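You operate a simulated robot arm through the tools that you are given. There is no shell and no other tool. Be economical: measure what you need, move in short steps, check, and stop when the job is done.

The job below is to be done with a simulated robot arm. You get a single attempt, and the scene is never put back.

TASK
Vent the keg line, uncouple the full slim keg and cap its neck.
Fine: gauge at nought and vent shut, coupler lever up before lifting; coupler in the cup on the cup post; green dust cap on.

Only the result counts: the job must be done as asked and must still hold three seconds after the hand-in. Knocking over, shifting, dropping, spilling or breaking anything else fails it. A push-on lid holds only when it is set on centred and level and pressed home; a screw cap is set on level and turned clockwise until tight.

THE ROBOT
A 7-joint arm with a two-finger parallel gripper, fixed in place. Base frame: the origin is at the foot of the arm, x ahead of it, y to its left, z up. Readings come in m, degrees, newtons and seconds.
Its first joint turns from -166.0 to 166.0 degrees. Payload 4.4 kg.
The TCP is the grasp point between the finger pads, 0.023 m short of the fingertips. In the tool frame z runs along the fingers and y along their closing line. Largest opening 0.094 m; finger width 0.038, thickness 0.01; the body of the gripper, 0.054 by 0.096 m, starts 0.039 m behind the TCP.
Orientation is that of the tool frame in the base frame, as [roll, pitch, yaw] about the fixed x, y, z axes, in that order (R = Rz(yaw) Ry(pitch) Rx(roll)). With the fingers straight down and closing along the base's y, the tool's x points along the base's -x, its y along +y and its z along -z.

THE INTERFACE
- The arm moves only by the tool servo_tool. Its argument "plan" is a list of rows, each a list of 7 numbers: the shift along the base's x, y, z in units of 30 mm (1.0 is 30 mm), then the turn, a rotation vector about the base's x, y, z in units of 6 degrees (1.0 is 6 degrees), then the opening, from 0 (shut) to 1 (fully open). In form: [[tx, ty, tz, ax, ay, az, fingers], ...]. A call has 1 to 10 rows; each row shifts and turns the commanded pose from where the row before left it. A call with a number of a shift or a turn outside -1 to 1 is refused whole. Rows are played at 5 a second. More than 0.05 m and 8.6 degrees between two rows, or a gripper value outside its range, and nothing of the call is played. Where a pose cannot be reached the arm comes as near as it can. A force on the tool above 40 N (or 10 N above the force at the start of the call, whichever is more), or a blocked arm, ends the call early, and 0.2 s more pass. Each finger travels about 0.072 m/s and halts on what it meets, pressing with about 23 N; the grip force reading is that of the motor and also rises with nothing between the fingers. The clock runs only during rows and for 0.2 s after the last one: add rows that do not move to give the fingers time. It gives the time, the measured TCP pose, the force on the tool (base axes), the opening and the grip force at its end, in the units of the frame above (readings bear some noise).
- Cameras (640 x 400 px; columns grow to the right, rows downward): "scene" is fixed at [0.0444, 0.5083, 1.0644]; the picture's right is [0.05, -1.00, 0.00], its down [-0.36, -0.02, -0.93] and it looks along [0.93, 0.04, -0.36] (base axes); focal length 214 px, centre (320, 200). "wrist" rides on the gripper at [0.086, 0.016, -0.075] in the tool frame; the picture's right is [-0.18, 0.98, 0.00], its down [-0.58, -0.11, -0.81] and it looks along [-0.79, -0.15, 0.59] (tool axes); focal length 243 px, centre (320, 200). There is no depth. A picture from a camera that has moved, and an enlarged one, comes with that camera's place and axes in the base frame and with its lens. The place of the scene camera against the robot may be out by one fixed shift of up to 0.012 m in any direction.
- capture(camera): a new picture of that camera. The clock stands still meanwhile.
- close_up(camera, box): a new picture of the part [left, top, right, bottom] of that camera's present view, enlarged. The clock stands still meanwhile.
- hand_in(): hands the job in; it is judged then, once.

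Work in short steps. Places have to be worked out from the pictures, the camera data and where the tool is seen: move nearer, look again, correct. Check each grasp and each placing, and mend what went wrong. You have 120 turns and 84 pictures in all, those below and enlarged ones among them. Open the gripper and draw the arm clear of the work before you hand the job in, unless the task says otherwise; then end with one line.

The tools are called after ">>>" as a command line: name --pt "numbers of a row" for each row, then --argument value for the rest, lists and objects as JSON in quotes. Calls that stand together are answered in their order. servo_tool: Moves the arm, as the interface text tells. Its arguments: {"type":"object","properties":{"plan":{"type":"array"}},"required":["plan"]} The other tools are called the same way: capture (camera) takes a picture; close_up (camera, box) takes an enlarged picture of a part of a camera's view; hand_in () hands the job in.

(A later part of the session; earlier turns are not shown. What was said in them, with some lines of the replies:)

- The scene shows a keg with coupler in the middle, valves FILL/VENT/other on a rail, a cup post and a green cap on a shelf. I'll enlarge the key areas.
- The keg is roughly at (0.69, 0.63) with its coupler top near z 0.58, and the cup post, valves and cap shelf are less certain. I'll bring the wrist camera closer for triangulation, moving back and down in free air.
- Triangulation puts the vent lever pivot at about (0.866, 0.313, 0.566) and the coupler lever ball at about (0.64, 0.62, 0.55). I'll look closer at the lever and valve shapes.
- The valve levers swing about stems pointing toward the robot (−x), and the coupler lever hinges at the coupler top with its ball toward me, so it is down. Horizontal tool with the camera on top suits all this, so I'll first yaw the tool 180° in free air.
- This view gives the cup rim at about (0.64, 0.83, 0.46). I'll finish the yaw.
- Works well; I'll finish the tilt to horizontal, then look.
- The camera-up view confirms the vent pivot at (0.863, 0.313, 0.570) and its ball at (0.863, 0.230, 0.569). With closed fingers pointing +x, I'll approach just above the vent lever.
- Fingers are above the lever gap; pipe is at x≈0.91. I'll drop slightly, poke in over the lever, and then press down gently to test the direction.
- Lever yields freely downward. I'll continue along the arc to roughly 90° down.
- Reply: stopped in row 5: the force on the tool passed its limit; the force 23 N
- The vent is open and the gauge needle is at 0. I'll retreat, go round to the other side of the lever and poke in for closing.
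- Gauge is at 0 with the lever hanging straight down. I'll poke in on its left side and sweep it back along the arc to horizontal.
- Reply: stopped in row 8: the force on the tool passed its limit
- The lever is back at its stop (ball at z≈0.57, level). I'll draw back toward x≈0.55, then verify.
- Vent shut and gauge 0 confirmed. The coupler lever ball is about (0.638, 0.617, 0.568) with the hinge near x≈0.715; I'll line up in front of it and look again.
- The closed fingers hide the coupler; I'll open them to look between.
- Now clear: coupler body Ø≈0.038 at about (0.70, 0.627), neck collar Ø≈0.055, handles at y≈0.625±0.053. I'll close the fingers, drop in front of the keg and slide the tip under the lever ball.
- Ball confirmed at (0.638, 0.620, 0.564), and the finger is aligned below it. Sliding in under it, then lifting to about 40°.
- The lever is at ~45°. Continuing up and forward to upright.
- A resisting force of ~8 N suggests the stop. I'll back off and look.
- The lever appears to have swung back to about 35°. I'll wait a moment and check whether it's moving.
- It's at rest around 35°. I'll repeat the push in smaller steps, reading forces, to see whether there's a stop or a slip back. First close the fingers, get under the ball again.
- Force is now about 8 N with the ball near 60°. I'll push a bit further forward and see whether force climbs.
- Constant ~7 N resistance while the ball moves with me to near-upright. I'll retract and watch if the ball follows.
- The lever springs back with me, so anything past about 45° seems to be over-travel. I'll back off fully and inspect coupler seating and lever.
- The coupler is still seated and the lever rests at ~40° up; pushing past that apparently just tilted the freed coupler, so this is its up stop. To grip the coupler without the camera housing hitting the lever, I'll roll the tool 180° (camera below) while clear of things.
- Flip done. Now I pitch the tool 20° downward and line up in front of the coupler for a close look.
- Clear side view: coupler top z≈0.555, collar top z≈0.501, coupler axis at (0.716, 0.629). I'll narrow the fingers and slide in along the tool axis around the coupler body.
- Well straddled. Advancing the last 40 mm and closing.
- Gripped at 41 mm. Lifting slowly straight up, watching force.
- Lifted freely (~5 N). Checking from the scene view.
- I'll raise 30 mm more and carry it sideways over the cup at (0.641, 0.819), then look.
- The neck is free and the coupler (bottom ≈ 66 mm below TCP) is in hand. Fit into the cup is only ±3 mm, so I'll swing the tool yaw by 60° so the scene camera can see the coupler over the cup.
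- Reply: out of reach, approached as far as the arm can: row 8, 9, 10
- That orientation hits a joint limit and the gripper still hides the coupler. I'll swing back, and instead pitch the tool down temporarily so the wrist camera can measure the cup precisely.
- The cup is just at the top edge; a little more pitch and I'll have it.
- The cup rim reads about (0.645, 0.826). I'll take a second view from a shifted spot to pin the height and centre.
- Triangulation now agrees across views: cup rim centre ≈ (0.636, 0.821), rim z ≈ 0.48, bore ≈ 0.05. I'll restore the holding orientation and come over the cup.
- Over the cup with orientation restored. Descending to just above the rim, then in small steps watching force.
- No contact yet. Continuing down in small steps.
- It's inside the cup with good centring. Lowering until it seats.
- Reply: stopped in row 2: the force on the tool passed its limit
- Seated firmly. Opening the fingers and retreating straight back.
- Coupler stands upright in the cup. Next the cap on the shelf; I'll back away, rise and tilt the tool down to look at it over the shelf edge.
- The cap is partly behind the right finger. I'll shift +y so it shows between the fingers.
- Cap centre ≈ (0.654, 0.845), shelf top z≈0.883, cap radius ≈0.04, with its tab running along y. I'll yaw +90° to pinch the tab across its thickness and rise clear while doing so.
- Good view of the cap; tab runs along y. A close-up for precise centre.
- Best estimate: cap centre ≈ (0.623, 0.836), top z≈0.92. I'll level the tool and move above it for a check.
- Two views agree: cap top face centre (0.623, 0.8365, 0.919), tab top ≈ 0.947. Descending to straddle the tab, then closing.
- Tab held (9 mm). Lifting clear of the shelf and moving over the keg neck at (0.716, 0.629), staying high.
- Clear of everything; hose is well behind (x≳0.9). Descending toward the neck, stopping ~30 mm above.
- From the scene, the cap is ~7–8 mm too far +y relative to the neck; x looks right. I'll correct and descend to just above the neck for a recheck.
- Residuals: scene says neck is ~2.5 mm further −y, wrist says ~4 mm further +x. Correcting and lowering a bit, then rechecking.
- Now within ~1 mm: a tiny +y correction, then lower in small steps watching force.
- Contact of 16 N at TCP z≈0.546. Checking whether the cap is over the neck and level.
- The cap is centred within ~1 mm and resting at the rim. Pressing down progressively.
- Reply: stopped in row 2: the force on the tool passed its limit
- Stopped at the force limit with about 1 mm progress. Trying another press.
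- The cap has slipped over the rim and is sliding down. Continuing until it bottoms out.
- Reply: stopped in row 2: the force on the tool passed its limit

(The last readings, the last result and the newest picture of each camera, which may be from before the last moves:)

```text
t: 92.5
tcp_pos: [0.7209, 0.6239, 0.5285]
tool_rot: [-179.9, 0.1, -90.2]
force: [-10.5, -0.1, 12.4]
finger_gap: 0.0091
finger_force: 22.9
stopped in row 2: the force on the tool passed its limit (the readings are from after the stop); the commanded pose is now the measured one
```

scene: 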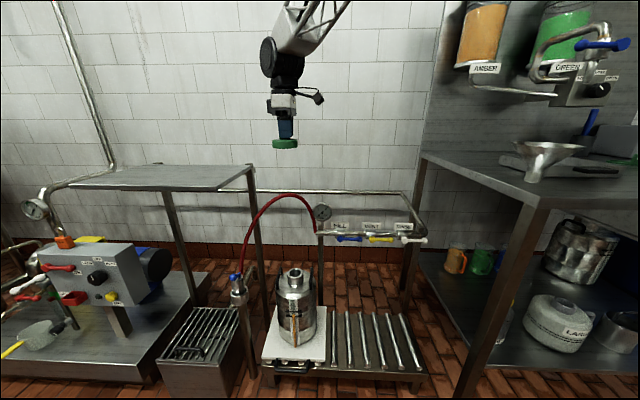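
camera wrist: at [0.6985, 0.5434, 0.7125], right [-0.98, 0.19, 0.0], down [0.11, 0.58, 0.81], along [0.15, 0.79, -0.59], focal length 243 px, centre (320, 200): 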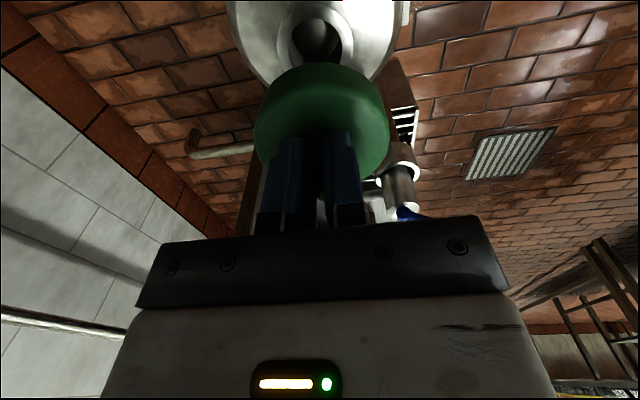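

Firm stop at z≈0.529 (17 mm of travel over the neck). One more press to confirm, then look.

>>> servo_tool --pt "0 0 -0.08 0 0 0 0" --pt "0 0 -0.08 0 0 0 0" --pt "0 0 -0.08 0 0 0 0"

>>> servo_tool --pt "0 0 -0.1 0 0 0 0" --pt "0 0 -0.1 0 0 0 0" --pt "0 0 -0.1 0 0 0 0"

>>> close_up --camera "scene" --box '[262, 245, 326, 285]'

```text
t: 92.9
tcp_pos: [0.7217, 0.624, 0.5282]
tool_rot: [-179.9, 0.2, -90.1]
force: [-14.0, -4.1, 15.2]
finger_gap: 0.0087
finger_force: 22.9
stopped in row 2: the force on the tool passed its limit (the readings are from after the stop); the commanded pose is now the measured one
```

```text
t: 93.3
tcp_pos: [0.7227, 0.6253, 0.5284]
tool_rot: [-179.7, 0.2, -90.1]
force: [-13.9, -6.0, 16.2]
finger_gap: 0.0094
finger_force: 22.7
stopped in row 1: the force on the tool passed its limit (the readings are from after the stop); the commanded pose is now the measured one
```

```text
10.00 times, centred on (294, 265) of scene
camera zoom: at [0.0444, 0.5083, 1.0644], right [0.05, -1.0, 0.0], down [-0.36, -0.02, -0.93], along [0.93, 0.04, -0.36], focal length 2145 px, centre (580, -450)
```

zoom: 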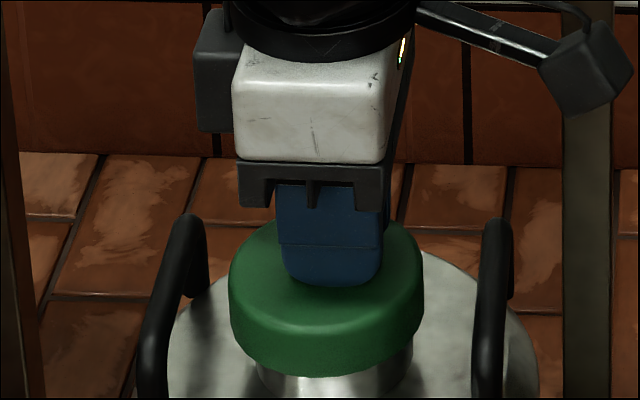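

Cap is level and home. Relaxing side load, opening, and lifting straight off.

>>> servo_tool --pt "-0.05 -0.05 0.03 0 0 0 0" --pt "0 0 0 0 0 0 0.3" --pt "0 0 0 0 0 0 0.6" --pt "0 0 0 0 0 0 0.6" --pt "0 0 0.5 0 0 0 0.6" --pt "0 0 1 0 0 0 0.6" --pt "0 0 1 0 0 0 0.6" --pt "0 0 1 0 0 0 0.6"

>>> servo_tool --pt "-0.5 0 1 0 0 0 1" --pt "-0.5 -0.5 1 0 0 0 1" --pt "-0.5 -0.8 1 0 0 0 1" --pt "-0.5 -0.8 1 0 0 0 1" --pt "-0.5 -0.8 1 0 0 0 1" --pt "-0.5 -0.8 1 0 0 0 1" --pt "-0.5 -0.8 1 0 0 0 1" --pt "-0.5 -0.8 1 0 0 0 1" --pt "-0.5 -0.8 1 0 0 0 1" --pt "-0.5 -0.8 1 0 0 0 1"

>>> capture --camera "scene"

>>> close_up --camera "scene" --box '[220, 190, 440, 328]'

```text
t: 95.1
tcp_pos: [0.721, 0.624, 0.6331]
tool_rot: [-179.9, 0.2, -90.2]
force: [0.5, 0.0, 0.3]
finger_gap: 0.0565
finger_force: 0.1
```

```text
t: 97.3
tcp_pos: [0.5699, 0.4165, 0.935]
tool_rot: [-179.7, 0.2, -90.1]
force: [0.1, -0.3, -0.1]
finger_gap: 0.094
finger_force: 0.2
```

```text
7 pictures are left
```

scene: 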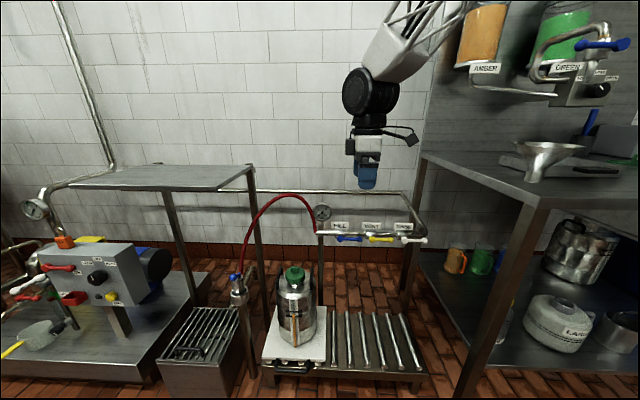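

```text
2.90 times, centred on (330, 259) of scene
camera zoom: at [0.0444, 0.5083, 1.0644], right [0.05, -1.0, 0.0], down [-0.36, -0.02, -0.93], along [0.93, 0.04, -0.36], focal length 622 px, centre (291, 29)
```

zoom: 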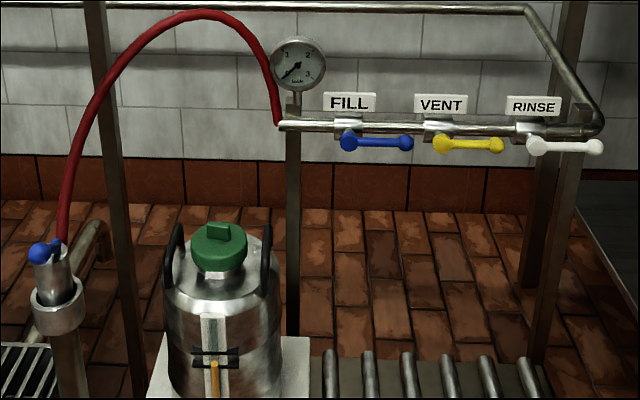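

The gauge reads 0, the vent is shut, the coupler is in the cup with its lever up, and the green cap is level on the neck. The arm is clear with the gripper open, so I'm handing in.

>>> hand_in

```text
The job is handed in.
```

The job is handed in: line vented to nought with the vent shut again, coupler lever raised before lifting, coupler in the cup on the post, and green dust cap pressed home on the keg neck.
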